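You operate a simulated robot arm through the tools that you are given. There is no shell and no other tool. Be economical: measure what you need, move in short steps, check, and stop when the job is done.

The job below is to be done with a simulated two-armed robot. You get a single attempt, and the scene is never put back.

JOB
Swap the grey former for the white one, set 50 mm and 110C.
Fine: green bolt in before the swap and out after it; grey former into the black tray; yellow dial 50 mm, black dial 110C.

Only the result counts: the job must be done as asked and must still hold three seconds after the hand-in. Knocking over, shifting, dropping, spilling or breaking anything else fails it.

ROBOT AND FRAMES
Two 7-joint arms with fingered hands on one trunk, on a carriage that runs on a rail from [0.007, 1.202] to [-0.004, -0.678] (x, y) and turns from -3.752 to 2.059 rad about z. Base frame: it is fixed where the carriage stands at the start and does not move with it; the origin is on the floor, on the carriage's upright axis, x ahead of it, y to its left, z up; the surface under the hand at the start is at about z = 0.8. Units: m, rad, N and s.
The left shoulder is at the start at [0.07, 0.188, 1.173], the right one opposite. With the tool pointing down near the work surface each hand reaches from about 0.1 to 0.82 m from the robot's upright axis, wherever it stands, measured 20 degrees to its own side. Places, roughly: black dial under the pot [0.4, 0, 0.7]; blue pipe (29x4x4 cm) [0.9, -0.1, 0.9]; blue rocker switch [0.4, -0.3, 0.7]; blue valve lever of the socket bench [0.4, -0.7, 0.7]; bolt with the green knob [0.5, -0.4, 0.8]; grey pipe (29x5x5 cm) [0.8, -0.1, 0.9]; lever with the red knob [0.7, -0.3, 1]; middle seat of the black tray [0.9, -0.5, 0.8]; red switch under the pot [0.4, 0.1, 0.7]; seat of the blue slider [0.6, -0.5, 0.8]; steel drum marked pot [0.6, 0.1, 0.9]; white button of the socket bench [0.4, -1.1, 0.7]; white pipe (29x6x6 cm) [0.8, -0.1, 0.9]; yellow clamp lever [0.8, -0.8, 0.9]; yellow dial of the socket bench [0.4, -0.5, 0.7]. Payload 4 kg a hand.
The TCP of each hand is the grasp point between the finger pads, 0.026 m short of the fingertips. In the tool frame z runs along the fingers and y along their closing line. Largest opening 0.132 m; the body of the gripper starts 0.073 m behind the TCP. The gripper is a hand of 4 fingers: y runs from the thumb to the fingers, the wrist lies at [0, 0, -0.224] in the tool frame.
Orientation is that of the tool frame in the base frame, as [roll, pitch, yaw] about the fixed x, y, z axes, in that order (R = Rz(yaw) Ry(pitch) Rx(roll)). With the fingers straight down and closing along the base's y, the tool's x points along the base's -x, its y along +y and its z along -z.

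CONTROLS
- The arms move only by the tool play_rows. It takes "left_increments", "right_increments" or both (then of equal length, played together; a hand with none holds still); each is a list of rows, each a list of 2 entries, a list of its own where there are three numbers: the shift along the base's x, y, z in m, then the turn, a rotation vector about the base's x, y, z in rad. In form: [[[dx, dy, dz], [rx, ry, rz]], ...]. A call has 1 to 20 rows; each row shifts and turns the commanded pose from where the row before left it. Rows are played at 5 a second. More than 0.05 m and 0.15 rad between two rows, and nothing of the call is played. A pose out of reach is approached as far as the arm can. The call stops where the force on the tool passes 70 N (or 10 N more than at its start, if that is more) or the arm is blocked; 0.2 s more then pass. In this call time passes only in rows, and 0.2 s behind the last. It gives the time, the measured TCP pose, the force on the tool (base axes), the opening and the grip force at its end, in the units of the frame above (readings bear some noise), with the torque about the TCP (base axes, N m) and any sound that the robot's microphone picked up.
- Cameras (640 x 400 px; columns grow to the right, rows downward): "scene" is now at [0.1208, -0.0373, 1.3805]; the picture's right is [-0.48, -0.88, 0.00], its down [-0.68, 0.37, -0.64] and it looks along [0.56, -0.30, -0.77] (base axes); focal length 217 px, centre (320, 200). "left" rides on the left gripper at [-0.073, 0.006, -0.094] in its tool frame; the picture's right is [-0.08, -1.00, 0.00], its down [0.78, -0.06, -0.62] and it looks along [0.61, -0.05, 0.79] (tool axes); focal length 230 px, centre (320, 200). "right" rides on the right gripper at [0.073, 0.006, -0.094] in its tool frame; the picture's right is [-0.08, 1.00, 0.00], its down [-0.78, -0.06, -0.62] and it looks along [-0.61, -0.05, 0.79] (tool axes); focal length 230 px, centre (320, 200). There is no depth. A picture from a camera that has moved, and an enlarged one, comes with that camera's place and axes in the base frame and with its lens.
- camera(camera): a new picture of that camera. No time passes.
- raise_lower(by): slides the trunk up (or, below 0, down) by that many m; the arms and the scene camera ride with it, the base frame stays. It gives what a move gives, with no picture.
- steer(legs): drives the robot by 1 to 6 legs, each [ahead, left, turn to the left] in m, m and rad, along the robot's own axes; the way and the turn of a leg run together, so that a leg with both is an arc; at most 1.5 m and 3.142 rad a leg. The arms and the cameras ride along, it lands a little off, and it stops where it bumps. It keeps to its track: a leg is cut to what the track allows. It gives what a move gives.
- set_fingers(finger1, finger2, finger3, thumb_bend, hand): sets how far each is bent, from 0 (flat) to 1 (curled in); at 0.3 the hand is open as for a grip, at 0.7 the pads meet at the TCP. One left out holds its place. A second passes; each finger stops where it meets its share of the squeeze, and holds until it gets a number again. It is the only way to open and close the hand. It gives what a move gives, with no picture; readings hold the bend of each and the force on the fingers (four entries, about 0 where the hand has none), thumb and palm.
- head_to(pan, tilt): turns the head with the scene camera to pan (to the left, within 1.501 rad either way) and tilt (down, from -0.506 to 1.204), counted from straight ahead of the robot. It gives what a move gives.
- close_up(camera, box): a new picture of the part [left, top, right, bottom] of that camera's present view, enlarged. No time passes.
- job_done(): hands the job in; it is judged then, once.

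Work in short steps. Places have to be worked out from the pictures, the camera data and where the tool is seen: move nearer, look again, correct. Check each grasp and each placing, and mend what went wrong. You have 120 turns and 108 pictures in all, those below and enlarged ones among them. Open the grippers and draw the arms clear of the work before you hand the job in, unless the task says otherwise; then end with one line.

The tools are called by a JSON object that holds its "fn" and its "kwargs". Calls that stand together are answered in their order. play_rows: Moves the arms, as the interface text tells. Its arguments: {"type":"object","properties":{"left_increments":{"type":"array","items":{"type":"array"}},"right_increments":{"type":"array","items":{"type":"array"}}},"required":[]} The other tools are called the same way: raise_lower (by) slides the trunk up or down; set_fingers (finger1, finger2, finger3, thumb_bend, hand) moves the fingers one by one; steer (legs) drives the base; head_to (pan, tilt) turns the head that bears the scene camera; camera (camera) takes a picture; close_up (camera, box) takes an enlarged picture of a part of a camera's view; job_done () hands the job in.

At the start:

```text
time_s: 0.0
left_eef_pos: [0.5408, -0.0756, 1.1602]
left_tcp_rot: [-3.14, 0.0, 3.141]
left_contact_force: [0.3, 0.3, -0.2]
left_torque: [-0.01, -0.02, -0.02]
left_width: 0.1319
left_grasp_force: 0.0
left_shape: jaw
left_bend: [0.3, 0.3, 0.3, 0.3]
left_finger forces: [0.0, 0.0, 0.1, 0.0, 0.1, 0.1]
right_eef_pos: [0.4558, -0.5006, 1.0659]
right_tcp_rot: [3.141, 0.0, 3.14]
right_contact_force: [-0.1, -0.5, -0.3]
right_torque: [0.01, 0.03, -0.01]
right_width: 0.1319
right_grasp_force: 0.0
right_shape: jaw
right_bend: [0.3, 0.3, 0.3, 0.3]
right_finger forces: [0.0, 0.0, 0.1, 0.1, 0.0, 0.0]
trunk travel left (down, up): [-0.65, 0.29]
robot x, y, heading: [0.0018, -0.0042, 0.0]
head pan, tilt: [-0.497, 0.88]
```

scene: 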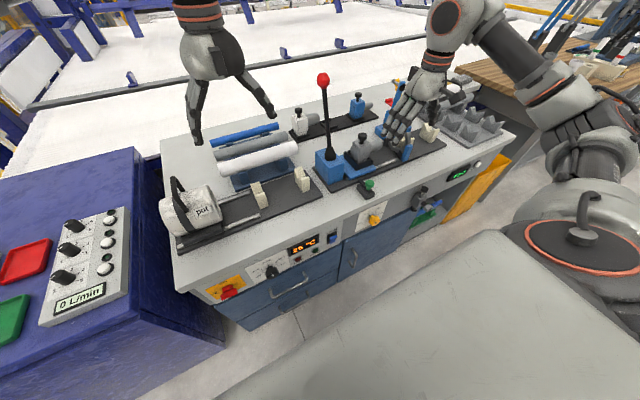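
right: 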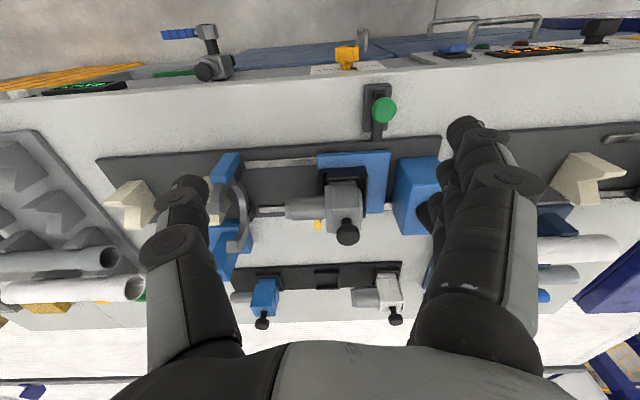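
left: 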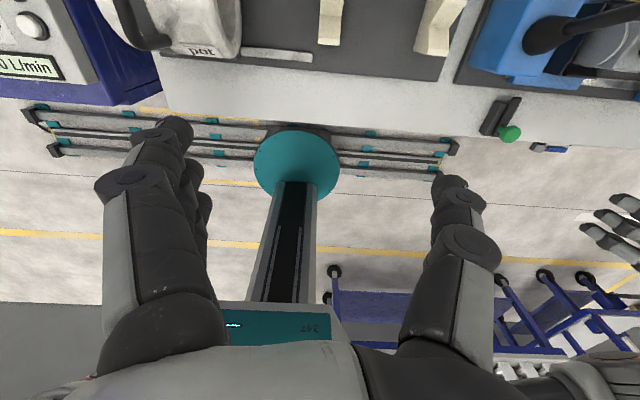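

I see the slider with the grey former and a black tray behind it with white and blue formers. I take enlarged views to locate everything.

{"fn": "close_up", "kwargs": {"camera": "scene", "box": [280, 70, 480, 220]}}

{"fn": "close_up", "kwargs": {"camera": "right", "box": [180, 60, 460, 340]}}

{"fn": "close_up", "kwargs": {"camera": "scene", "box": [320, 160, 480, 260]}}

{"fn": "close_up", "kwargs": {"camera": "scene", "box": [200, 210, 360, 310]}}

```text
2.67 times, centred on (380, 145) of scene
camera zoom: at [0.1208, -0.0373, 1.3805], right [-0.48, -0.88, 0.0], down [-0.68, 0.37, -0.64], along [0.56, -0.3, -0.77], focal length 579 px, centre (160, 347)
```

zoom: 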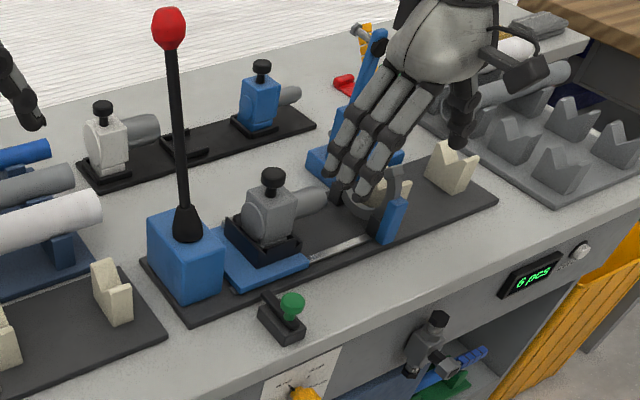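

```text
1.43 times, centred on (320, 200) of right
camera zoom: at [0.3827, -0.4958, 1.1576], right [0.08, 1.0, 0.0], down [0.78, -0.06, 0.62], along [0.61, -0.05, -0.79], focal length 329 px, centre (320, 200)
```

zoom: 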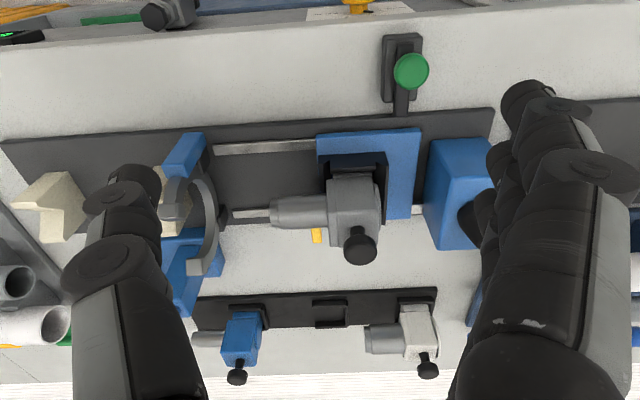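

```text
4.00 times, centred on (400, 210) of scene
camera zoom: at [0.1208, -0.0373, 1.3805], right [-0.48, -0.88, 0.0], down [-0.68, 0.37, -0.64], along [0.56, -0.3, -0.77], focal length 868 px, centre (0, 160)
```

zoom: 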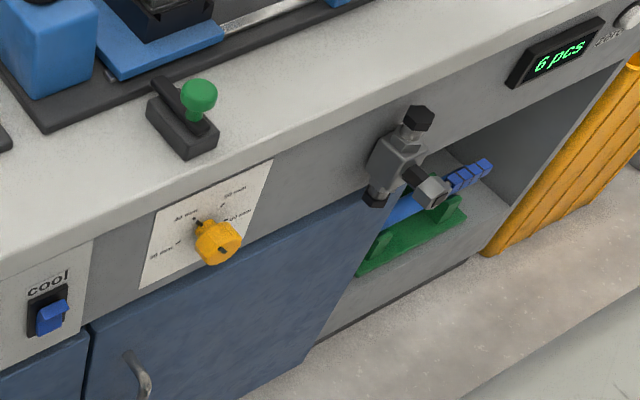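

```text
4.00 times, centred on (280, 260) of scene
camera zoom: at [0.1208, -0.0373, 1.3805], right [-0.48, -0.88, 0.0], down [-0.68, 0.37, -0.64], along [0.56, -0.3, -0.77], focal length 868 px, centre (480, -40)
```

zoom: 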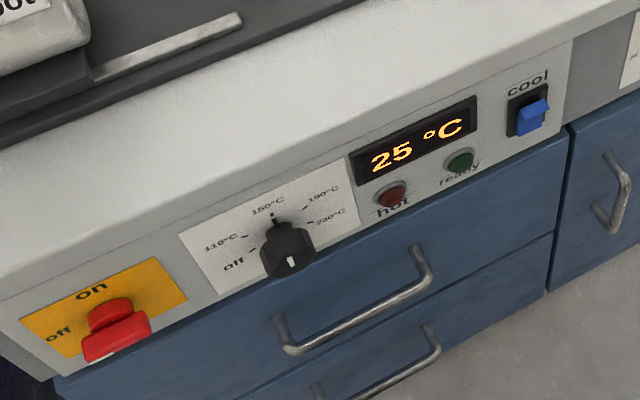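

Grey former knob is about [.62,-.475,.93] and the bolt knob about [.48,-.42,.855]. I bring the right hand nearer to the bolt for a better look.

{"fn": "play_rows", "kwargs": {"right_increments": [[[-0.03, 0.02, -0.02], [0, 0, 0]], [[-0.03, 0.02, -0.02], [0, 0, 0]], [[-0.02, 0.02, -0.02], [0, 0, 0]]]}}

{"fn": "camera", "kwargs": {"camera": "right"}}

{"fn": "close_up", "kwargs": {"camera": "right", "box": [260, 60, 460, 260]}}

{"fn": "head_to", "kwargs": {"pan": -0.8, "tilt": 0.8}}

{"fn": "camera", "kwargs": {"camera": "scene"}}

```text
time_s: 0.8
left_eef_pos: [0.5404, -0.0743, 1.1606]
left_tcp_rot: [-3.141, 0.0, -3.141]
left_contact_force: [-0.4, -0.5, 0.2]
left_torque: [0.03, -0.01, 0.01]
left_width: 0.1319
left_grasp_force: 0.2
left_shape: jaw
left_bend: [0.3, 0.3, 0.3, 0.3]
left_finger forces: [0.0, 0.0, 0.1, 0.1, 0.0, 0.0]
right_eef_pos: [0.3774, -0.4382, 1.0043]
right_tcp_rot: [3.142, -0.001, -3.141]
right_contact_force: [0.7, -0.3, 0.1]
right_torque: [-0.01, 0.01, -0.02]
right_width: 0.1319
right_grasp_force: 0.0
right_shape: jaw
right_bend: [0.3, 0.3, 0.3, 0.3]
right_finger forces: [0.1, 0.0, 0.0, 0.0, 0.0, 0.1]
trunk travel left (down, up): [-0.65, 0.29]
robot x, y, heading: [0.0017, 0.0014, -0.001]
head pan, tilt: [-0.497, 0.88]
```

```text
100 pictures are left
camera right: at [0.3035, -0.4338, 1.0974], right [0.08, 1.0, 0.0], down [0.78, -0.06, 0.62], along [0.62, -0.05, -0.79], focal length 230 px, centre (320, 200)
```

right: 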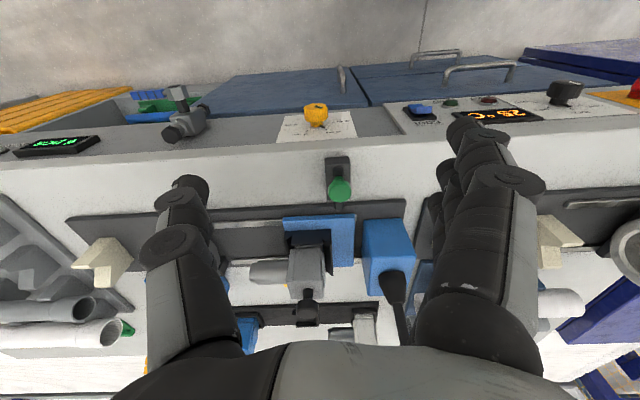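

```text
2.00 times, centred on (360, 160) of right
camera zoom: at [0.3035, -0.4338, 1.0974], right [0.08, 1.0, 0.0], down [0.78, -0.06, 0.62], along [0.62, -0.05, -0.79], focal length 460 px, centre (240, 280)
```

zoom: 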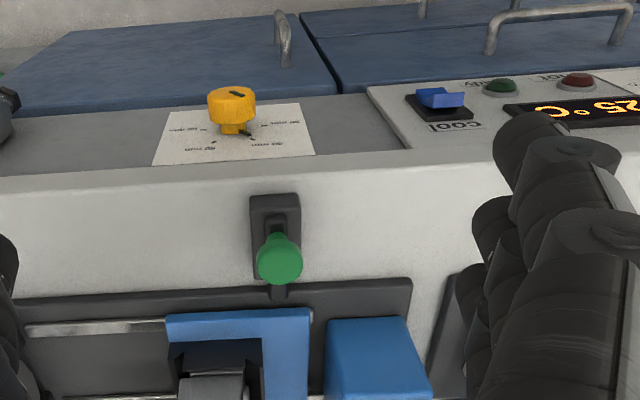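

```text
time_s: 1.6
left_eef_pos: [0.5402, -0.0744, 1.1598]
left_tcp_rot: [-3.141, -0.001, -3.141]
left_contact_force: [-0.3, 0.1, 0.1]
left_torque: [-0.01, 0.0, -0.01]
left_width: 0.1318
left_grasp_force: 0.2
left_shape: jaw
left_bend: [0.3, 0.3, 0.3, 0.3]
left_finger forces: [0.1, 0.0, 0.0, 0.0, 0.1, 0.0]
right_eef_pos: [0.3771, -0.4398, 1.0043]
right_tcp_rot: [3.142, 0.0, 3.141]
right_contact_force: [-0.5, -0.7, 0.4]
right_torque: [-0.02, 0.02, 0.01]
right_width: 0.1318
right_grasp_force: 0.1
right_shape: jaw
right_bend: [0.3, 0.3, 0.3, 0.3]
right_finger forces: [0.0, 0.0, 0.1, 0.1, 0.1, 0.1]
trunk travel left (down, up): [-0.65, 0.29]
robot x, y, heading: [-0.0018, -0.0022, 0.002]
head pan, tilt: [-0.799, 0.799]
```

```text
98 pictures are left
camera scene: at [0.1097, -0.0586, 1.3868], right [-0.72, -0.7, 0.0], down [-0.5, 0.51, -0.7], along [0.49, -0.5, -0.72], focal length 217 px, centre (320, 200)
```

scene: 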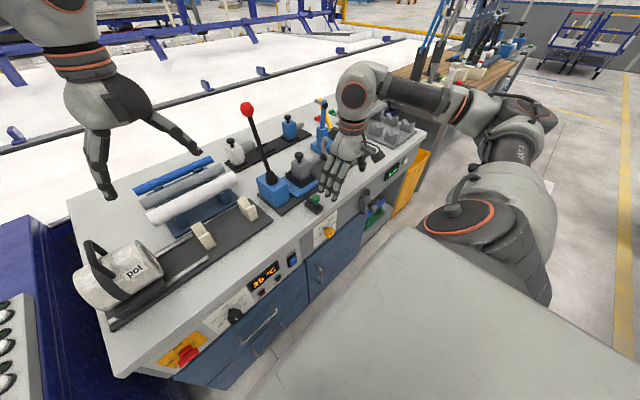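

Let me look at the bolt and dials enlarged from the head.

{"fn": "close_up", "kwargs": {"camera": "scene", "box": [270, 140, 370, 240]}}

{"fn": "close_up", "kwargs": {"camera": "right", "box": [300, 130, 380, 230]}}

```text
4.00 times, centred on (320, 190) of scene
camera zoom: at [0.1097, -0.0586, 1.3868], right [-0.72, -0.7, 0.0], down [-0.5, 0.51, -0.7], along [0.49, -0.5, -0.72], focal length 868 px, centre (320, 240)
```

zoom: 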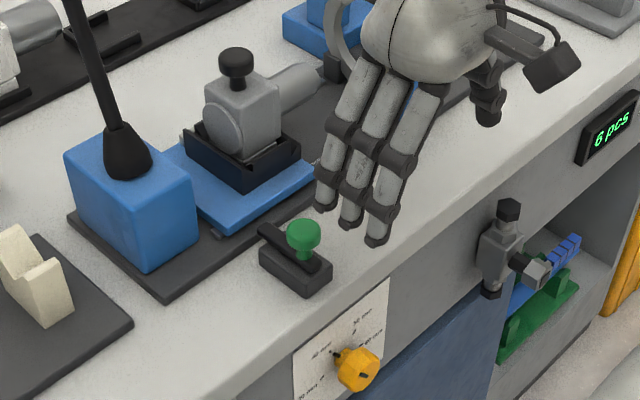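

```text
4.00 times, centred on (340, 180) of right
camera zoom: at [0.3036, -0.4346, 1.0975], right [0.08, 1.0, 0.0], down [0.78, -0.06, 0.62], along [0.61, -0.05, -0.79], focal length 920 px, centre (240, 280)
```

zoom: 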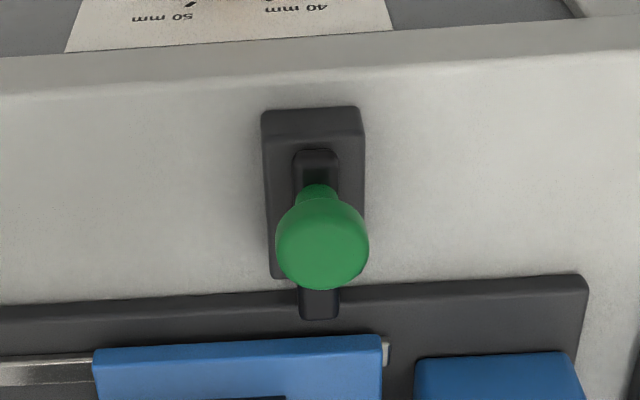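

The bolt bar sits short of the slider plate, so "in" is +x. I go over the knob (~[.479,-.422,.855]) with the hand partly closed, to grip it.

{"fn": "set_fingers", "kwargs": {"hand": "right", "finger1": 0.45, "finger2": 0.45, "finger3": 0.45, "thumb_bend": 0.45}}

{"fn": "play_rows", "kwargs": {"right_increments": [[[0.04, 0.005, 0], [0, 0, 0]], [[0.04, 0.006, -0.02], [0, 0, 0]], [[0.022, 0.006, -0.04], [0, 0, 0]], [[0, 0, -0.02], [0, 0, 0]]]}}

{"fn": "camera", "kwargs": {"camera": "right"}}

{"fn": "close_up", "kwargs": {"camera": "scene", "box": [260, 120, 380, 240]}}

```text
time_s: 2.6
left_eef_pos: [0.5411, -0.0756, 1.1607]
left_tcp_rot: [-3.141, 0.0, 3.141]
left_contact_force: [-0.3, 0.0, -0.1]
left_torque: [0.01, 0.02, 0.0]
left_width: 0.1321
left_grasp_force: 0.0
left_shape: jaw
left_bend: [0.3, 0.3, 0.3, 0.3]
left_finger forces: [0.0, 0.0, 0.0, 0.0, 0.1, 0.0]
right_eef_pos: [0.3769, -0.4403, 1.0047]
right_tcp_rot: [3.141, -0.002, -3.141]
right_contact_force: [0.6, 0.0, 0.0]
right_torque: [-0.03, -0.02, 0.04]
right_width: 0.0882
right_grasp_force: 0.0
right_shape: fingers
right_bend: [0.45, 0.45, 0.45, 0.45]
right_finger forces: [0.0, 0.1, 0.0, 0.0, 0.1, 0.1]
trunk travel left (down, up): [-0.65, 0.29]
robot x, y, heading: [0.0033, -0.0005, 0.002]
head pan, tilt: [-0.799, 0.799]
```

```text
time_s: 3.6
left_eef_pos: [0.5424, -0.0753, 1.1599]
left_tcp_rot: [3.141, 0.001, -3.14]
left_contact_force: [-0.2, 0.2, -0.2]
left_torque: [0.0, -0.02, -0.03]
left_width: 0.132
left_grasp_force: 0.0
left_shape: jaw
left_bend: [0.3, 0.3, 0.3, 0.3]
left_finger forces: [0.0, 0.0, 0.0, 0.0, 0.0, 0.0]
right_eef_pos: [0.477, -0.4256, 0.9247]
right_tcp_rot: [-3.141, 0.0, 3.141]
right_contact_force: [0.2, 0.0, 0.0]
right_torque: [0.0, 0.0, -0.02]
right_width: 0.0874
right_grasp_force: 0.0
right_shape: fingers
right_bend: [0.45, 0.45, 0.45, 0.45]
right_finger forces: [0.0, 0.1, 0.0, 0.0, 0.0, 0.0]
trunk travel left (down, up): [-0.65, 0.29]
robot x, y, heading: [0.0025, -0.0001, -0.002]
head pan, tilt: [-0.799, 0.799]
```

```text
95 pictures are left
camera right: at [0.4034, -0.4199, 1.0176], right [0.08, 1.0, 0.0], down [0.79, -0.06, 0.62], along [0.61, -0.05, -0.79], focal length 230 px, centre (320, 200)
```

right: 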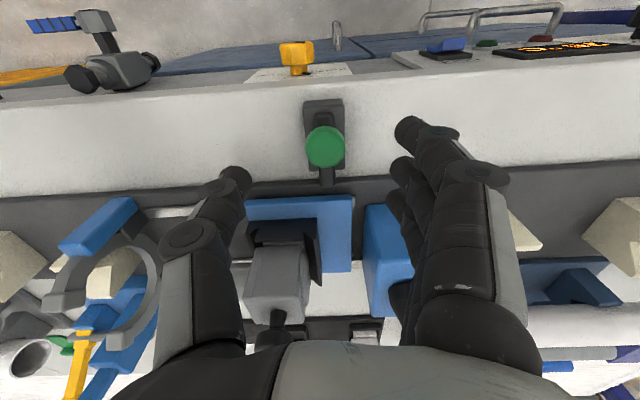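

```text
3.33 times, centred on (320, 180) of scene
camera zoom: at [0.1098, -0.0589, 1.3868], right [-0.72, -0.7, 0.0], down [-0.5, 0.51, -0.7], along [0.49, -0.5, -0.72], focal length 723 px, centre (320, 267)
```

zoom: 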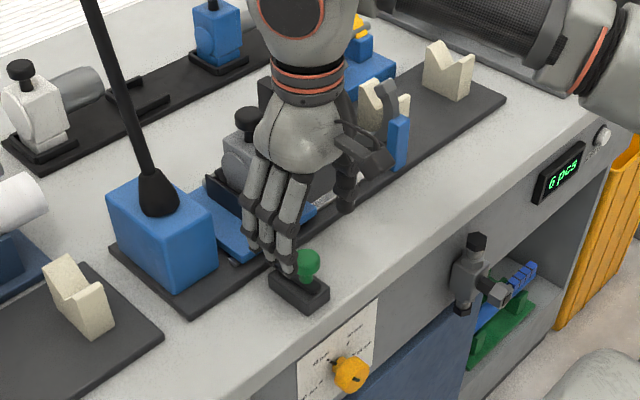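

Knob is centred at about [.478,-.422]. I descend to z≈.863 and close on it.

{"fn": "play_rows", "kwargs": {"right_increments": [[[0.0, 0.003, -0.03], [0, 0, 0]], [[0, 0, -0.03], [0, 0, 0]]]}}

{"fn": "set_fingers", "kwargs": {"hand": "right", "finger1": 0.66, "finger2": 0.66, "finger3": 0.66, "thumb_bend": 0.66}}

{"fn": "camera", "kwargs": {"camera": "right"}}

```text
time_s: 4.2
left_eef_pos: [0.5429, -0.0759, 1.1605]
left_tcp_rot: [3.141, 0.002, -3.141]
left_contact_force: [0.5, 0.4, 0.0]
left_torque: [0.0, -0.03, 0.01]
left_width: 0.132
left_grasp_force: 0.0
left_shape: jaw
left_bend: [0.3, 0.3, 0.3, 0.3]
left_finger forces: [0.0, 0.0, 0.0, 0.0, 0.1, 0.0]
right_eef_pos: [0.4767, -0.4224, 0.8648]
right_tcp_rot: [3.141, -0.001, 3.141]
right_contact_force: [-0.1, 0.1, 0.5]
right_torque: [-0.01, -0.01, 0.01]
right_width: 0.0881
right_grasp_force: 0.0
right_shape: fingers
right_bend: [0.45, 0.45, 0.45, 0.45]
right_finger forces: [0.0, 0.0, 0.0, 0.0, 0.0, 0.0]
trunk travel left (down, up): [-0.65, 0.29]
robot x, y, heading: [-0.0022, -0.0024, -0.004]
head pan, tilt: [-0.799, 0.799]
```

```text
time_s: 5.2
left_eef_pos: [0.5405, -0.0756, 1.1593]
left_tcp_rot: [3.14, 0.0, 3.141]
left_contact_force: [0.4, 0.7, 0.0]
left_torque: [-0.02, 0.03, 0.01]
left_width: 0.1318
left_grasp_force: 0.0
left_shape: jaw
left_bend: [0.3, 0.3, 0.3, 0.3]
left_finger forces: [0.1, 0.1, 0.0, 0.0, 0.0, 0.0]
right_eef_pos: [0.4772, -0.4209, 0.865]
right_tcp_rot: [3.142, -0.001, -3.14]
right_contact_force: [-0.7, -1.6, -2.4]
right_torque: [-0.01, 0.01, 0.0]
right_width: 0.0253
right_grasp_force: 1.3
right_shape: fingers
right_bend: [0.66, 0.65, 0.66, 0.65]
right_finger forces: [0.0, 0.7, 0.0, 0.1, 2.9, 0.0]
trunk travel left (down, up): [-0.65, 0.29]
robot x, y, heading: [0.0019, 0.0005, 0.002]
head pan, tilt: [-0.799, 0.799]
```

```text
93 pictures are left
camera right: at [0.4037, -0.4167, 0.9571], right [0.08, 1.0, 0.0], down [0.79, -0.06, 0.62], along [0.61, -0.05, -0.79], focal length 230 px, centre (320, 200)
```

right: 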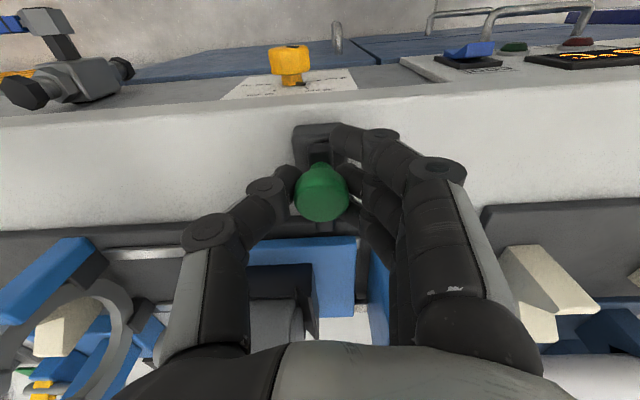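

Middle finger and thumb hold the knob with the others flanking. I squeeze a bit and push +x in small steps.

{"fn": "set_fingers", "kwargs": {"hand": "right", "finger2": 0.72, "thumb_bend": 0.7}}

{"fn": "play_rows", "kwargs": {"right_increments": [[[0.01, 0, 0], [0, 0, 0]], [[0.01, 0, 0], [0, 0, 0]], [[0.01, 0, 0], [0, 0, 0]]]}}

{"fn": "camera", "kwargs": {"camera": "right"}}

{"fn": "close_up", "kwargs": {"camera": "scene", "box": [260, 140, 360, 240]}}

```text
time_s: 6.2
left_eef_pos: [0.5418, -0.0769, 1.1593]
left_tcp_rot: [-3.14, 0.001, 3.141]
left_contact_force: [-0.4, 0.0, 0.2]
left_torque: [-0.03, 0.0, 0.03]
left_width: 0.132
left_grasp_force: 0.1
left_shape: jaw
left_bend: [0.3, 0.3, 0.3, 0.3]
left_finger forces: [0.0, 0.0, 0.0, 0.0, 0.0, 0.0]
right_eef_pos: [0.478, -0.4227, 0.8628]
right_tcp_rot: [3.14, 0.0, -3.141]
right_contact_force: [-1.4, -1.6, -6.2]
right_torque: [-0.04, 0.01, 0.0]
right_width: 0.0246
right_grasp_force: 7.3
right_shape: fingers
right_bend: [0.66, 0.68, 0.66, 0.67]
right_finger forces: [0.0, 6.7, 0.0, 0.0, 8.1, 0.0]
trunk travel left (down, up): [-0.65, 0.29]
robot x, y, heading: [-0.0008, -0.005, 0.001]
head pan, tilt: [-0.799, 0.799]
```

```text
time_s: 7.0
left_eef_pos: [0.5407, -0.0765, 1.1619]
left_tcp_rot: [3.14, -0.001, -3.141]
left_contact_force: [-0.2, -0.6, -0.6]
left_torque: [-0.01, -0.02, -0.01]
left_width: 0.1319
left_grasp_force: 0.0
left_shape: jaw
left_bend: [0.3, 0.3, 0.3, 0.3]
left_finger forces: [0.1, 0.0, 0.1, 0.0, 0.0, 0.1]
right_eef_pos: [0.5075, -0.4219, 0.8641]
right_tcp_rot: [3.14, 0.0, 3.14]
right_contact_force: [-6.3, -2.8, -6.3]
right_torque: [-0.04, 0.09, -0.04]
right_width: 0.0251
right_grasp_force: 6.3
right_shape: fingers
right_bend: [0.66, 0.69, 0.66, 0.67]
right_finger forces: [0.0, 5.2, 0.0, 0.1, 7.3, 0.0]
trunk travel left (down, up): [-0.65, 0.29]
robot x, y, heading: [-0.0007, -0.0004, -0.002]
head pan, tilt: [-0.799, 0.799]
```

```text
92 pictures are left
camera right: at [0.4342, -0.4164, 0.9564], right [0.08, 1.0, 0.0], down [0.79, -0.06, 0.62], along [0.61, -0.05, -0.79], focal length 230 px, centre (320, 200)
```

right: 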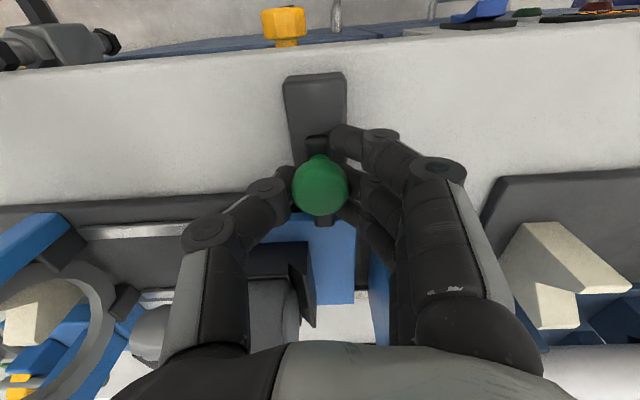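

```text
4.00 times, centred on (310, 190) of scene
camera zoom: at [0.1087, -0.06, 1.3869], right [-0.72, -0.7, 0.0], down [-0.5, 0.51, -0.7], along [0.49, -0.5, -0.72], focal length 868 px, centre (360, 240)
```

zoom: 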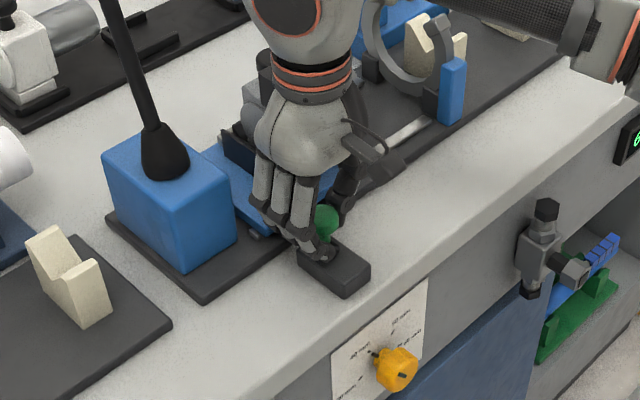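

It slid 3 cm without a stop yet. I push a little further in small steps to find the end.

{"fn": "play_rows", "kwargs": {"right_increments": [[[0.004, 0, 0], [0, 0, 0]], [[0.004, 0, 0], [0, 0, 0]]]}}

{"fn": "camera", "kwargs": {"camera": "right"}}

```text
time_s: 7.6
left_eef_pos: [0.5417, -0.0761, 1.1602]
left_tcp_rot: [3.141, 0.001, -3.141]
left_contact_force: [0.7, 0.0, 0.0]
left_torque: [-0.03, -0.01, -0.04]
left_width: 0.1317
left_grasp_force: 0.0
left_shape: jaw
left_bend: [0.3, 0.3, 0.3, 0.3]
left_finger forces: [0.0, 0.1, 0.0, 0.0, 0.0, 0.0]
right_eef_pos: [0.5167, -0.4206, 0.8647]
right_tcp_rot: [3.141, 0.001, 3.142]
right_contact_force: [0.4, -3.9, -5.5]
right_torque: [-0.01, 0.02, -0.01]
right_width: 0.0233
right_grasp_force: 3.7
right_shape: fingers
right_bend: [0.66, 0.7, 0.66, 0.68]
right_finger forces: [0.1, 2.8, 0.0, 0.1, 4.3, 0.0]
trunk travel left (down, up): [-0.65, 0.29]
robot x, y, heading: [0.0009, -0.0034, -0.004]
head pan, tilt: [-0.799, 0.799]
```

```text
90 pictures are left
camera right: at [0.4434, -0.4155, 0.9571], right [0.08, 1.0, 0.0], down [0.78, -0.06, 0.62], along [0.61, -0.05, -0.79], focal length 230 px, centre (320, 200)
```

right: 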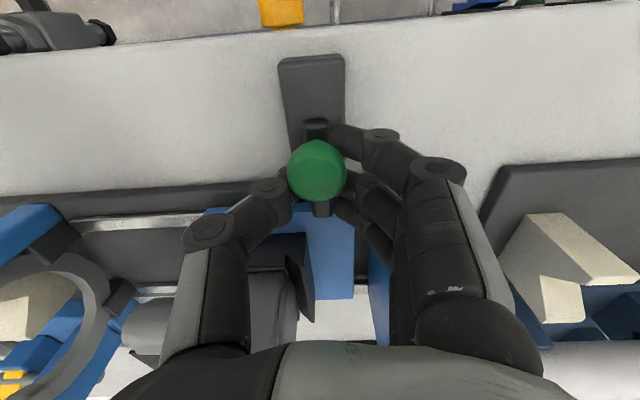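

The knob slipped in the fingers, so it seems to be at its end. I open, rise and inspect.

{"fn": "set_fingers", "kwargs": {"hand": "right", "finger1": 0.45, "finger2": 0.45, "finger3": 0.45, "thumb_bend": 0.45}}

{"fn": "play_rows", "kwargs": {"right_increments": [[[0, 0, 0.04], [0, 0, 0]], [[-0.02, 0, 0.04], [0, 0, 0]], [[-0.04, 0, 0.04], [0, 0, 0]], [[-0.04, 0, 0], [0, 0, 0]]]}}

{"fn": "close_up", "kwargs": {"camera": "right", "box": [240, 60, 440, 260]}}

{"fn": "close_up", "kwargs": {"camera": "scene", "box": [260, 120, 360, 220]}}

```text
time_s: 8.6
left_eef_pos: [0.5405, -0.0767, 1.1615]
left_tcp_rot: [-3.141, -0.001, 3.141]
left_contact_force: [-1.0, -0.4, -1.1]
left_torque: [-0.03, -0.03, -0.02]
left_width: 0.1319
left_grasp_force: 0.1
left_shape: jaw
left_bend: [0.3, 0.3, 0.3, 0.3]
left_finger forces: [0.0, 0.0, 0.1, 0.0, 0.0, 0.1]
right_eef_pos: [0.5163, -0.4194, 0.8648]
right_tcp_rot: [3.14, 0.0, -3.141]
right_contact_force: [0.3, 0.3, 0.3]
right_torque: [-0.04, -0.01, 0.01]
right_width: 0.0864
right_grasp_force: 0.0
right_shape: fingers
right_bend: [0.45, 0.45, 0.45, 0.45]
right_finger forces: [0.1, 0.0, 0.0, 0.0, 0.1, 0.0]
trunk travel left (down, up): [-0.65, 0.29]
robot x, y, heading: [-0.0021, 0.0037, -0.003]
head pan, tilt: [-0.799, 0.799]
```

```text
refused: row 3 steps farther than a row can; nothing moved
```

```text
2.00 times, centred on (340, 160) of right
camera zoom: at [0.4429, -0.415, 0.9574], right [0.08, 1.0, 0.0], down [0.78, -0.06, 0.62], along [0.61, -0.05, -0.79], focal length 460 px, centre (280, 280)
```

zoom: 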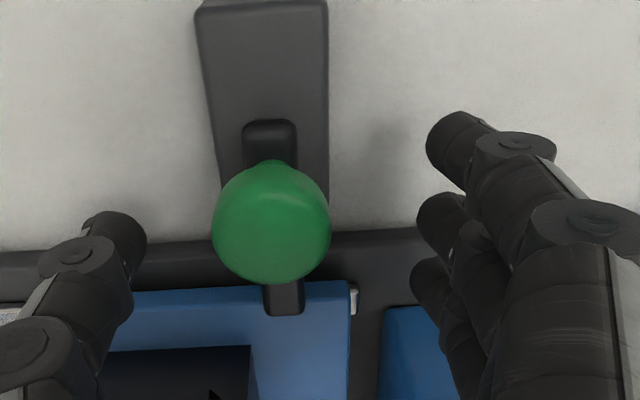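

```text
4.00 times, centred on (310, 170) of scene
camera zoom: at [0.1098, -0.0587, 1.3868], right [-0.72, -0.7, 0.0], down [-0.5, 0.51, -0.7], along [0.49, -0.5, -0.72], focal length 868 px, centre (360, 320)
```

zoom: 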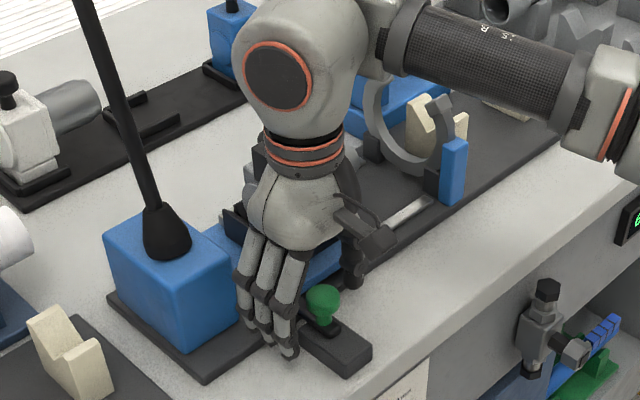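

The bar overlaps the slider plate now. To be sure it's fully home I push it from behind with closed fingers.

{"fn": "play_rows", "kwargs": {"right_increments": [[[0, 0, 0.04], [0, 0, 0]], [[-0.03, 0, 0.02], [0, 0, 0]], [[-0.045, 0, 0], [0, 0, 0]]]}}

{"fn": "set_fingers", "kwargs": {"hand": "right", "finger1": 0.7, "finger2": 0.7, "finger3": 0.7, "thumb_bend": 0.7}}

{"fn": "play_rows", "kwargs": {"right_increments": [[[0, -0.01, -0.03], [0, 0, 0]], [[0, 0, -0.03], [0, 0, 0]], [[0.01, 0, 0], [0, 0, 0]], [[0.01, 0, 0], [0, 0, 0]]]}}

{"fn": "camera", "kwargs": {"camera": "right"}}

```text
time_s: 9.4
left_eef_pos: [0.5389, -0.0762, 1.1611]
left_tcp_rot: [-3.14, 0.002, -3.141]
left_contact_force: [0.2, -0.2, 0.4]
left_torque: [-0.01, -0.01, -0.03]
left_width: 0.1321
left_grasp_force: 0.0
left_shape: jaw
left_bend: [0.3, 0.3, 0.3, 0.3]
left_finger forces: [0.1, 0.0, 0.0, 0.0, 0.1, 0.0]
right_eef_pos: [0.4412, -0.4193, 0.927]
right_tcp_rot: [3.141, 0.002, 3.141]
right_contact_force: [0.1, 0.0, -0.1]
right_torque: [0.04, -0.01, -0.01]
right_width: 0.0868
right_grasp_force: 0.0
right_shape: fingers
right_bend: [0.45, 0.45, 0.45, 0.45]
right_finger forces: [0.1, 0.1, 0.0, 0.0, 0.0, 0.0]
trunk travel left (down, up): [-0.65, 0.29]
robot x, y, heading: [0.0016, -0.0013, -0.001]
head pan, tilt: [-0.799, 0.799]
```

```text
time_s: 10.4
left_eef_pos: [0.5411, -0.0749, 1.1594]
left_tcp_rot: [3.142, -0.001, 3.14]
left_contact_force: [-0.4, -0.5, 0.7]
left_torque: [0.03, 0.02, 0.0]
left_width: 0.1315
left_grasp_force: 0.0
left_shape: jaw
left_bend: [0.3, 0.3, 0.3, 0.3]
left_finger forces: [0.1, 0.0, 0.1, 0.0, 0.1, 0.0]
right_eef_pos: [0.4425, -0.4187, 0.9265]
right_tcp_rot: [3.141, 0.0, -3.141]
right_contact_force: [-0.2, 1.2, -0.3]
right_torque: [0.02, -0.02, 0.02]
right_width: 0.0146
right_grasp_force: 0.0
right_shape: fingers
right_bend: [0.7, 0.7, 0.7, 0.7]
right_finger forces: [0.0, 0.0, 0.0, 0.0, 0.0, 0.0]
trunk travel left (down, up): [-0.65, 0.29]
robot x, y, heading: [-0.0017, 0.0004, -0.005]
head pan, tilt: [-0.799, 0.799]
```

```text
time_s: 11.4
left_eef_pos: [0.5409, -0.0764, 1.1606]
left_tcp_rot: [3.141, 0.0, -3.141]
left_contact_force: [0.6, 0.8, -0.7]
left_torque: [0.0, 0.04, -0.04]
left_width: 0.1316
left_grasp_force: 0.1
left_shape: jaw
left_bend: [0.3, 0.3, 0.3, 0.3]
left_finger forces: [0.0, 0.1, 0.0, 0.1, 0.2, 0.0]
right_eef_pos: [0.461, -0.4304, 0.8658]
right_tcp_rot: [-3.141, 0.001, -3.142]
right_contact_force: [-3.3, 0.5, -0.8]
right_torque: [0.0, 0.09, 0.06]
right_width: 0.0142
right_grasp_force: 1.3
right_shape: fingers
right_bend: [0.7, 0.7, 0.7, 0.7]
right_finger forces: [0.0, 0.0, 3.9, 0.1, 0.0, 0.0]
trunk travel left (down, up): [-0.65, 0.29]
robot x, y, heading: [-0.0009, 0.002, 0.001]
head pan, tilt: [-0.799, 0.799]
```

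```text
87 pictures are left
camera right: at [0.388, -0.4257, 0.9582], right [0.08, 1.0, 0.0], down [0.79, -0.06, 0.62], along [0.61, -0.05, -0.79], focal length 230 px, centre (320, 200)
```

right: 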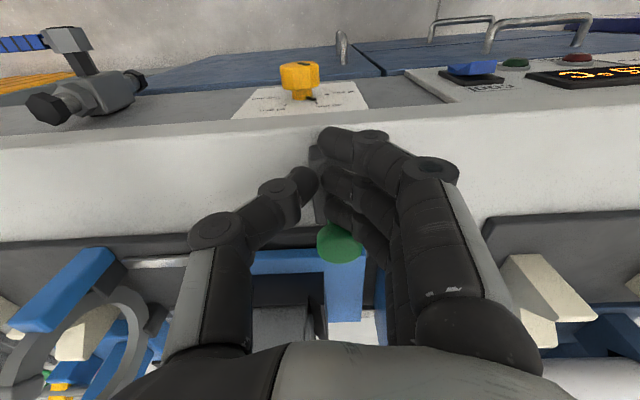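

The fingertip touches the knob from behind; I push a few mm more.

{"fn": "play_rows", "kwargs": {"right_increments": [[[0.006, 0, 0], [0, 0, 0]], [[0.006, 0, 0], [0, 0, 0]], [[0.004, 0, 0], [0, 0, 0]]]}}

{"fn": "close_up", "kwargs": {"camera": "right", "box": [240, 120, 440, 320]}}

```text
time_s: 12.2
left_eef_pos: [0.5325, -0.0772, 1.1639]
left_tcp_rot: [3.141, 0.007, 3.141]
left_contact_force: [-0.2, -0.5, 0.0]
left_torque: [-0.01, -0.03, -0.02]
left_width: 0.132
left_grasp_force: 0.1
left_shape: jaw
left_bend: [0.3, 0.3, 0.3, 0.3]
left_finger forces: [0.0, 0.0, 0.0, 0.0, 0.1, 0.0]
right_eef_pos: [0.4665, -0.433, 0.8657]
right_tcp_rot: [-3.14, -0.01, -3.141]
right_contact_force: [-67.9, 1.9, -9.4]
right_torque: [-0.22, 1.03, 1.37]
right_width: 0.0146
right_grasp_force: 30.2
right_shape: fingers
right_bend: [0.7, 0.7, 0.66, 0.7]
right_finger forces: [0.1, 0.0, 60.5, 0.1, 0.0, 0.0]
trunk travel left (down, up): [-0.65, 0.29]
robot x, y, heading: [0.0015, -0.0017, -0.005]
head pan, tilt: [-0.799, 0.799]
```

```text
2.00 times, centred on (340, 220) of right
camera zoom: at [0.3933, -0.4277, 0.9589], right [0.08, 1.0, 0.0], down [0.79, -0.06, 0.61], along [0.61, -0.05, -0.79], focal length 460 px, centre (280, 160)
```

zoom: 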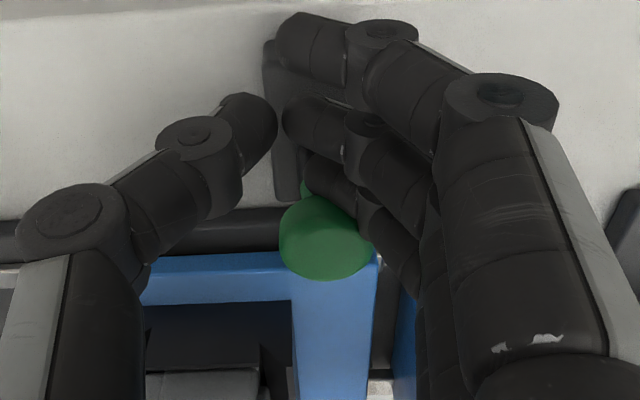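

Firm stop at 68 N: the bolt is fully in. I back off, rise, open and look at the former.

{"fn": "play_rows", "kwargs": {"right_increments": [[[-0.03, 0, 0], [0, 0, 0]], [[-0.01, -0.01, 0.045], [0, 0, 0]], [[0, -0.02, 0.045], [0, 0, 0]], [[0.0, -0.02, 0.045], [0, 0, 0]]]}}

{"fn": "set_fingers", "kwargs": {"hand": "right", "finger1": 0.45, "finger2": 0.45, "finger3": 0.45, "thumb_bend": 0.45}}

{"fn": "play_rows", "kwargs": {"right_increments": [[[0.04, 0.0, 0.02], [0, 0, 0]], [[0.045, 0, 0.0], [0, 0, 0]]]}}

{"fn": "camera", "kwargs": {"camera": "right"}}

{"fn": "camera", "kwargs": {"camera": "scene"}}

```text
time_s: 13.2
left_eef_pos: [0.5396, -0.0755, 1.1603]
left_tcp_rot: [3.141, 0.003, -3.14]
left_contact_force: [-0.8, 0.0, 0.9]
left_torque: [0.02, -0.01, -0.01]
left_width: 0.1321
left_grasp_force: 0.1
left_shape: jaw
left_bend: [0.3, 0.3, 0.3, 0.3]
left_finger forces: [0.0, 0.0, 0.0, 0.0, 0.1, 0.1]
right_eef_pos: [0.434, -0.481, 0.9982]
right_tcp_rot: [3.141, 0.003, -3.142]
right_contact_force: [-0.2, -0.2, -0.1]
right_torque: [-0.01, 0.0, 0.0]
right_width: 0.0143
right_grasp_force: 0.0
right_shape: fingers
right_bend: [0.7, 0.7, 0.7, 0.7]
right_finger forces: [0.0, 0.0, 0.0, 0.0, 0.0, 0.0]
trunk travel left (down, up): [-0.65, 0.29]
robot x, y, heading: [0.0016, 0.0031, 0.001]
head pan, tilt: [-0.799, 0.799]
```

```text
time_s: 14.2
left_eef_pos: [0.5401, -0.0747, 1.1603]
left_tcp_rot: [-3.141, 0.0, -3.141]
left_contact_force: [0.2, -0.3, -0.4]
left_torque: [0.01, 0.01, 0.0]
left_width: 0.1318
left_grasp_force: 0.1
left_shape: jaw
left_bend: [0.3, 0.3, 0.3, 0.3]
left_finger forces: [0.0, 0.1, 0.0, 0.0, 0.1, 0.1]
right_eef_pos: [0.4362, -0.4811, 0.9982]
right_tcp_rot: [3.141, -0.001, 3.14]
right_contact_force: [-0.5, 0.2, -0.2]
right_torque: [0.0, -0.01, -0.03]
right_width: 0.0865
right_grasp_force: 0.1
right_shape: fingers
right_bend: [0.45, 0.45, 0.45, 0.45]
right_finger forces: [0.1, 0.1, 0.0, 0.0, 0.0, 0.1]
trunk travel left (down, up): [-0.65, 0.29]
robot x, y, heading: [0.0043, -0.0061, 0.001]
head pan, tilt: [-0.799, 0.799]
```

```text
time_s: 14.8
left_eef_pos: [0.5411, -0.0748, 1.1586]
left_tcp_rot: [-3.141, -0.002, 3.141]
left_contact_force: [0.5, -0.2, 0.4]
left_torque: [-0.02, -0.01, 0.02]
left_width: 0.1317
left_grasp_force: 0.0
left_shape: jaw
left_bend: [0.3, 0.3, 0.3, 0.3]
left_finger forces: [0.0, 0.1, 0.0, 0.0, 0.1, 0.1]
right_eef_pos: [0.5216, -0.4798, 1.0197]
right_tcp_rot: [-3.139, 0.001, -3.141]
right_contact_force: [0.3, 0.8, 0.7]
right_torque: [-0.01, 0.03, 0.02]
right_width: 0.0865
right_grasp_force: 0.0
right_shape: fingers
right_bend: [0.45, 0.45, 0.45, 0.45]
right_finger forces: [0.0, 0.0, 0.0, 0.0, 0.1, 0.1]
trunk travel left (down, up): [-0.65, 0.29]
robot x, y, heading: [0.0009, -0.0014, -0.001]
head pan, tilt: [-0.799, 0.799]
```

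```text
85 pictures are left
camera right: at [0.4477, -0.4744, 1.1124], right [0.08, 1.0, 0.0], down [0.79, -0.06, 0.62], along [0.61, -0.05, -0.79], focal length 230 px, centre (320, 200)
```

right: 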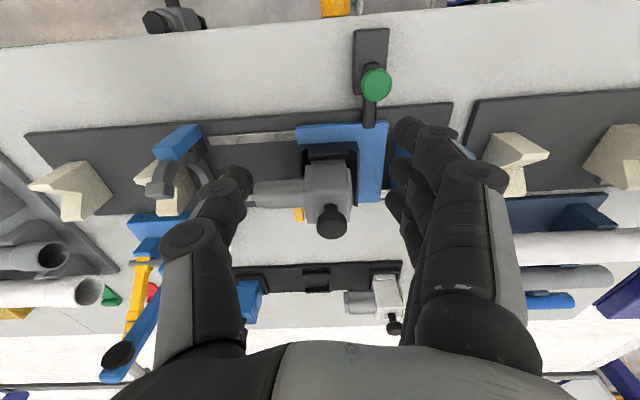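

```text
84 pictures are left
camera scene: at [0.1106, -0.0579, 1.3868], right [-0.72, -0.7, 0.0], down [-0.5, 0.51, -0.7], along [0.49, -0.5, -0.72], focal length 217 px, centre (320, 200)
```

scene: 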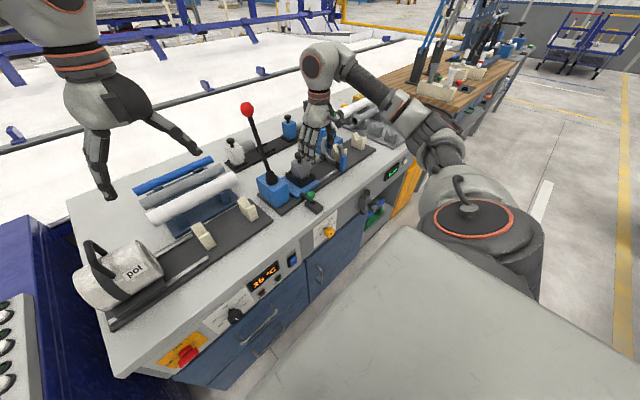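

The TCP projects to the image centre, so I can servo with that. I move over the knob at z≈.975 and check.

{"fn": "play_rows", "kwargs": {"right_increments": [[[0.04, 0.002, 0.0], [0, 0, 0]], [[0.04, 0.003, 0.0], [0, 0, 0]], [[0.02, 0, -0.03], [0, 0, 0]], [[0, 0, -0.015], [0, 0, 0]]]}}

{"fn": "camera", "kwargs": {"camera": "right"}}

{"fn": "close_up", "kwargs": {"camera": "scene", "box": [250, 110, 370, 210]}}

```text
time_s: 15.8
left_eef_pos: [0.5413, -0.0764, 1.1597]
left_tcp_rot: [3.142, -0.001, -3.14]
left_contact_force: [-0.3, 0.2, 0.1]
left_torque: [0.0, -0.03, -0.01]
left_width: 0.1317
left_grasp_force: 0.1
left_shape: jaw
left_bend: [0.3, 0.3, 0.3, 0.3]
left_finger forces: [0.0, 0.1, 0.0, 0.1, 0.0, 0.0]
right_eef_pos: [0.6195, -0.4738, 0.9741]
right_tcp_rot: [3.141, 0.0, -3.14]
right_contact_force: [-0.3, 0.0, -0.4]
right_torque: [0.0, -0.01, 0.02]
right_width: 0.0864
right_grasp_force: 0.0
right_shape: fingers
right_bend: [0.45, 0.45, 0.45, 0.45]
right_finger forces: [0.0, 0.1, 0.0, 0.0, 0.0, 0.0]
trunk travel left (down, up): [-0.65, 0.29]
robot x, y, heading: [-0.001, -0.0023, 0.001]
head pan, tilt: [-0.799, 0.799]
```

```text
83 pictures are left
camera right: at [0.5465, -0.4689, 1.0663], right [0.08, 1.0, 0.0], down [0.79, -0.06, 0.62], along [0.61, -0.05, -0.79], focal length 230 px, centre (320, 200)
```

right: 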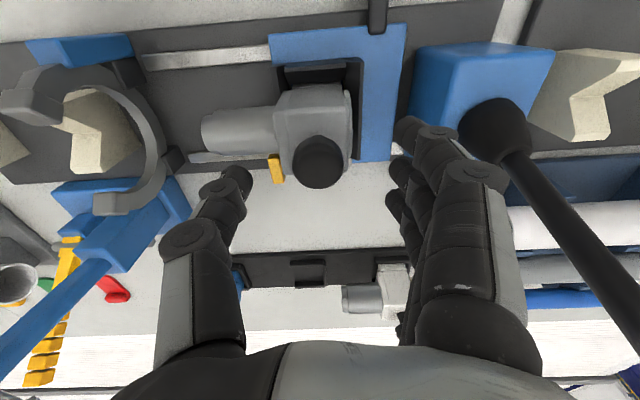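

```text
4.00 times, centred on (310, 160) of scene
camera zoom: at [0.1101, -0.0587, 1.3868], right [-0.72, -0.7, 0.0], down [-0.5, 0.51, -0.7], along [0.49, -0.5, -0.72], focal length 868 px, centre (360, 360)
```

zoom: 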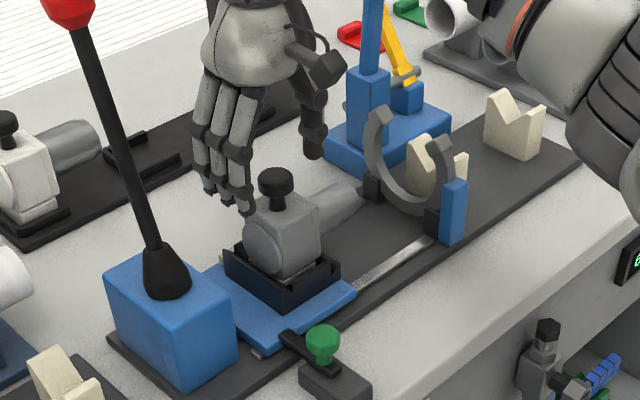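

Knob is at about [.62,-.476,.928]. I descend to z≈.932 and close, gently.

{"fn": "play_rows", "kwargs": {"right_increments": [[[0.001, -0.001, -0.025], [0, 0, 0]], [[0, -0.001, -0.017], [0, 0, 0]]]}}

{"fn": "set_fingers", "kwargs": {"hand": "right", "finger1": 0.64, "finger2": 0.7, "finger3": 0.64, "thumb_bend": 0.68}}

{"fn": "camera", "kwargs": {"camera": "right"}}

{"fn": "close_up", "kwargs": {"camera": "scene", "box": [260, 120, 360, 220]}}

```text
time_s: 16.4
left_eef_pos: [0.5399, -0.0752, 1.1596]
left_tcp_rot: [-3.14, -0.001, 3.141]
left_contact_force: [-1.4, 0.4, 0.5]
left_torque: [0.02, -0.01, 0.0]
left_width: 0.132
left_grasp_force: 0.1
left_shape: jaw
left_bend: [0.3, 0.3, 0.3, 0.3]
left_finger forces: [0.1, 0.1, 0.1, 0.1, 0.1, 0.0]
right_eef_pos: [0.6211, -0.4763, 0.9336]
right_tcp_rot: [-3.141, 0.0, 3.141]
right_contact_force: [0.6, 0.2, 1.0]
right_torque: [0.01, 0.02, 0.03]
right_width: 0.0863
right_grasp_force: 0.1
right_shape: fingers
right_bend: [0.45, 0.45, 0.45, 0.45]
right_finger forces: [0.0, 0.0, 0.0, 0.0, 0.1, 0.0]
trunk travel left (down, up): [-0.65, 0.29]
robot x, y, heading: [0.0007, 0.0001, -0.003]
head pan, tilt: [-0.799, 0.799]
```

```text
time_s: 17.4
left_eef_pos: [0.5419, -0.0753, 1.1593]
left_tcp_rot: [-3.14, -0.001, -3.141]
left_contact_force: [0.1, -0.7, 0.0]
left_torque: [0.0, 0.02, 0.0]
left_width: 0.1321
left_grasp_force: 0.1
left_shape: jaw
left_bend: [0.3, 0.3, 0.3, 0.3]
left_finger forces: [0.0, 0.1, 0.0, 0.1, 0.0, 0.0]
right_eef_pos: [0.6214, -0.4747, 0.9334]
right_tcp_rot: [3.141, -0.001, -3.141]
right_contact_force: [-0.8, 1.4, -0.3]
right_torque: [0.1, 0.02, -0.02]
right_width: 0.0466
right_grasp_force: 15.7
right_shape: fingers
right_bend: [0.59, 0.6, 0.59, 0.61]
right_finger forces: [4.0, 8.0, 4.0, 0.0, 14.9, 0.0]
trunk travel left (down, up): [-0.65, 0.29]
robot x, y, heading: [0.0025, -0.0025, 0.003]
head pan, tilt: [-0.799, 0.799]
```

```text
81 pictures are left
camera right: at [0.5483, -0.4708, 1.0259], right [0.08, 1.0, 0.0], down [0.79, -0.06, 0.62], along [0.61, -0.05, -0.79], focal length 230 px, centre (320, 200)
```

right: 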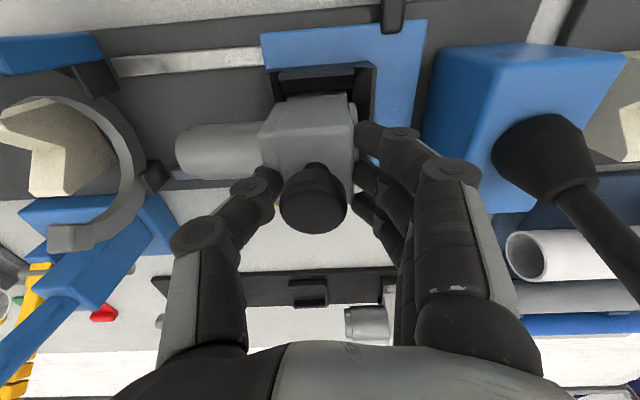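

```text
4.00 times, centred on (310, 170) of scene
camera zoom: at [0.1098, -0.0586, 1.3868], right [-0.72, -0.7, 0.0], down [-0.5, 0.51, -0.7], along [0.49, -0.5, -0.72], focal length 868 px, centre (360, 320)
```

zoom: 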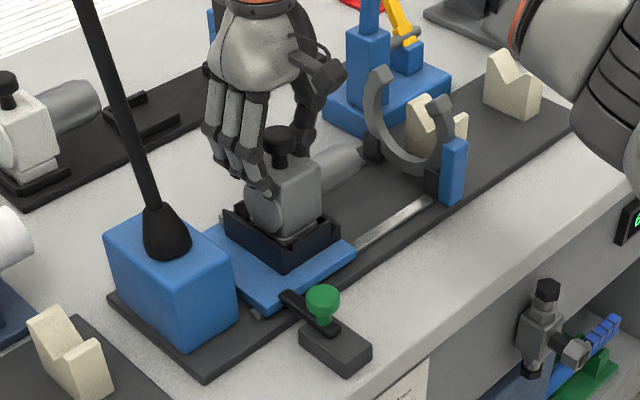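

The fingers hold the body's sides (4.7 cm) under the knob. I squeeze firmer and try lifting slightly.

{"fn": "set_fingers", "kwargs": {"hand": "right", "finger1": 0.75, "finger2": 0.75, "finger3": 0.75, "thumb_bend": 0.8}}

{"fn": "play_rows", "kwargs": {"right_increments": [[[0, 0, 0.01], [0, 0, 0]], [[0, 0, 0.01], [0, 0, 0]]]}}

{"fn": "camera", "kwargs": {"camera": "right"}}

{"fn": "close_up", "kwargs": {"camera": "scene", "box": [260, 120, 360, 220]}}

```text
time_s: 18.4
left_eef_pos: [0.5419, -0.0749, 1.1588]
left_tcp_rot: [-3.141, 0.002, -3.141]
left_contact_force: [0.8, -0.5, 0.4]
left_torque: [0.0, -0.01, -0.01]
left_width: 0.1321
left_grasp_force: 0.0
left_shape: jaw
left_bend: [0.3, 0.3, 0.3, 0.3]
left_finger forces: [0.0, 0.1, 0.0, 0.1, 0.1, 0.0]
right_eef_pos: [0.6217, -0.4763, 0.9331]
right_tcp_rot: [3.141, -0.001, -3.14]
right_contact_force: [-0.2, 0.1, -0.7]
right_torque: [0.05, 0.03, -0.06]
right_width: 0.0453
right_grasp_force: 25.6
right_shape: fingers
right_bend: [0.6, 0.6, 0.61, 0.62]
right_finger forces: [8.6, 8.7, 8.5, 0.0, 25.3, 0.1]
trunk travel left (down, up): [-0.65, 0.29]
robot x, y, heading: [-0.0022, 0.0004, -0.007]
head pan, tilt: [-0.799, 0.799]
```

```text
time_s: 19.0
left_eef_pos: [0.5408, -0.0765, 1.1603]
left_tcp_rot: [3.14, -0.002, -3.14]
left_contact_force: [0.0, 0.1, 0.4]
left_torque: [0.0, 0.02, -0.02]
left_width: 0.1316
left_grasp_force: 0.1
left_shape: jaw
left_bend: [0.3, 0.3, 0.3, 0.3]
left_finger forces: [0.1, 0.1, 0.1, 0.0, 0.0, 0.0]
right_eef_pos: [0.6234, -0.4803, 0.9539]
right_tcp_rot: [3.142, 0.0, 3.141]
right_contact_force: [-0.5, 0.4, -5.2]
right_torque: [0.03, -0.01, -0.02]
right_width: 0.0454
right_grasp_force: 25.5
right_shape: fingers
right_bend: [0.6, 0.61, 0.61, 0.62]
right_finger forces: [8.3, 8.4, 8.5, 0.1, 25.3, 0.0]
trunk travel left (down, up): [-0.65, 0.29]
robot x, y, heading: [-0.0001, 0.001, -0.001]
head pan, tilt: [-0.799, 0.799]
```

```text
79 pictures are left
camera right: at [0.5493, -0.4737, 1.0465], right [0.08, 1.0, 0.0], down [0.79, -0.06, 0.62], along [0.61, -0.05, -0.79], focal length 230 px, centre (320, 200)
```

right: 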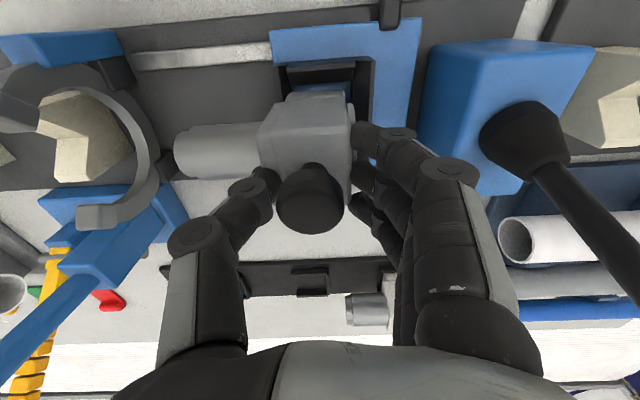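

```text
4.00 times, centred on (310, 170) of scene
camera zoom: at [0.11, -0.0592, 1.3867], right [-0.72, -0.7, 0.0], down [-0.5, 0.51, -0.7], along [0.49, -0.5, -0.72], focal length 868 px, centre (360, 320)
```

zoom: 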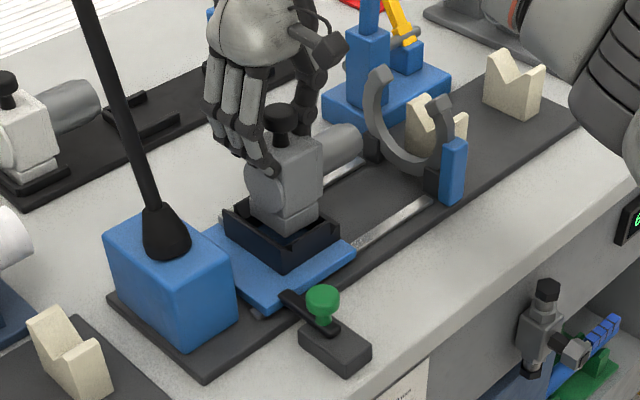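

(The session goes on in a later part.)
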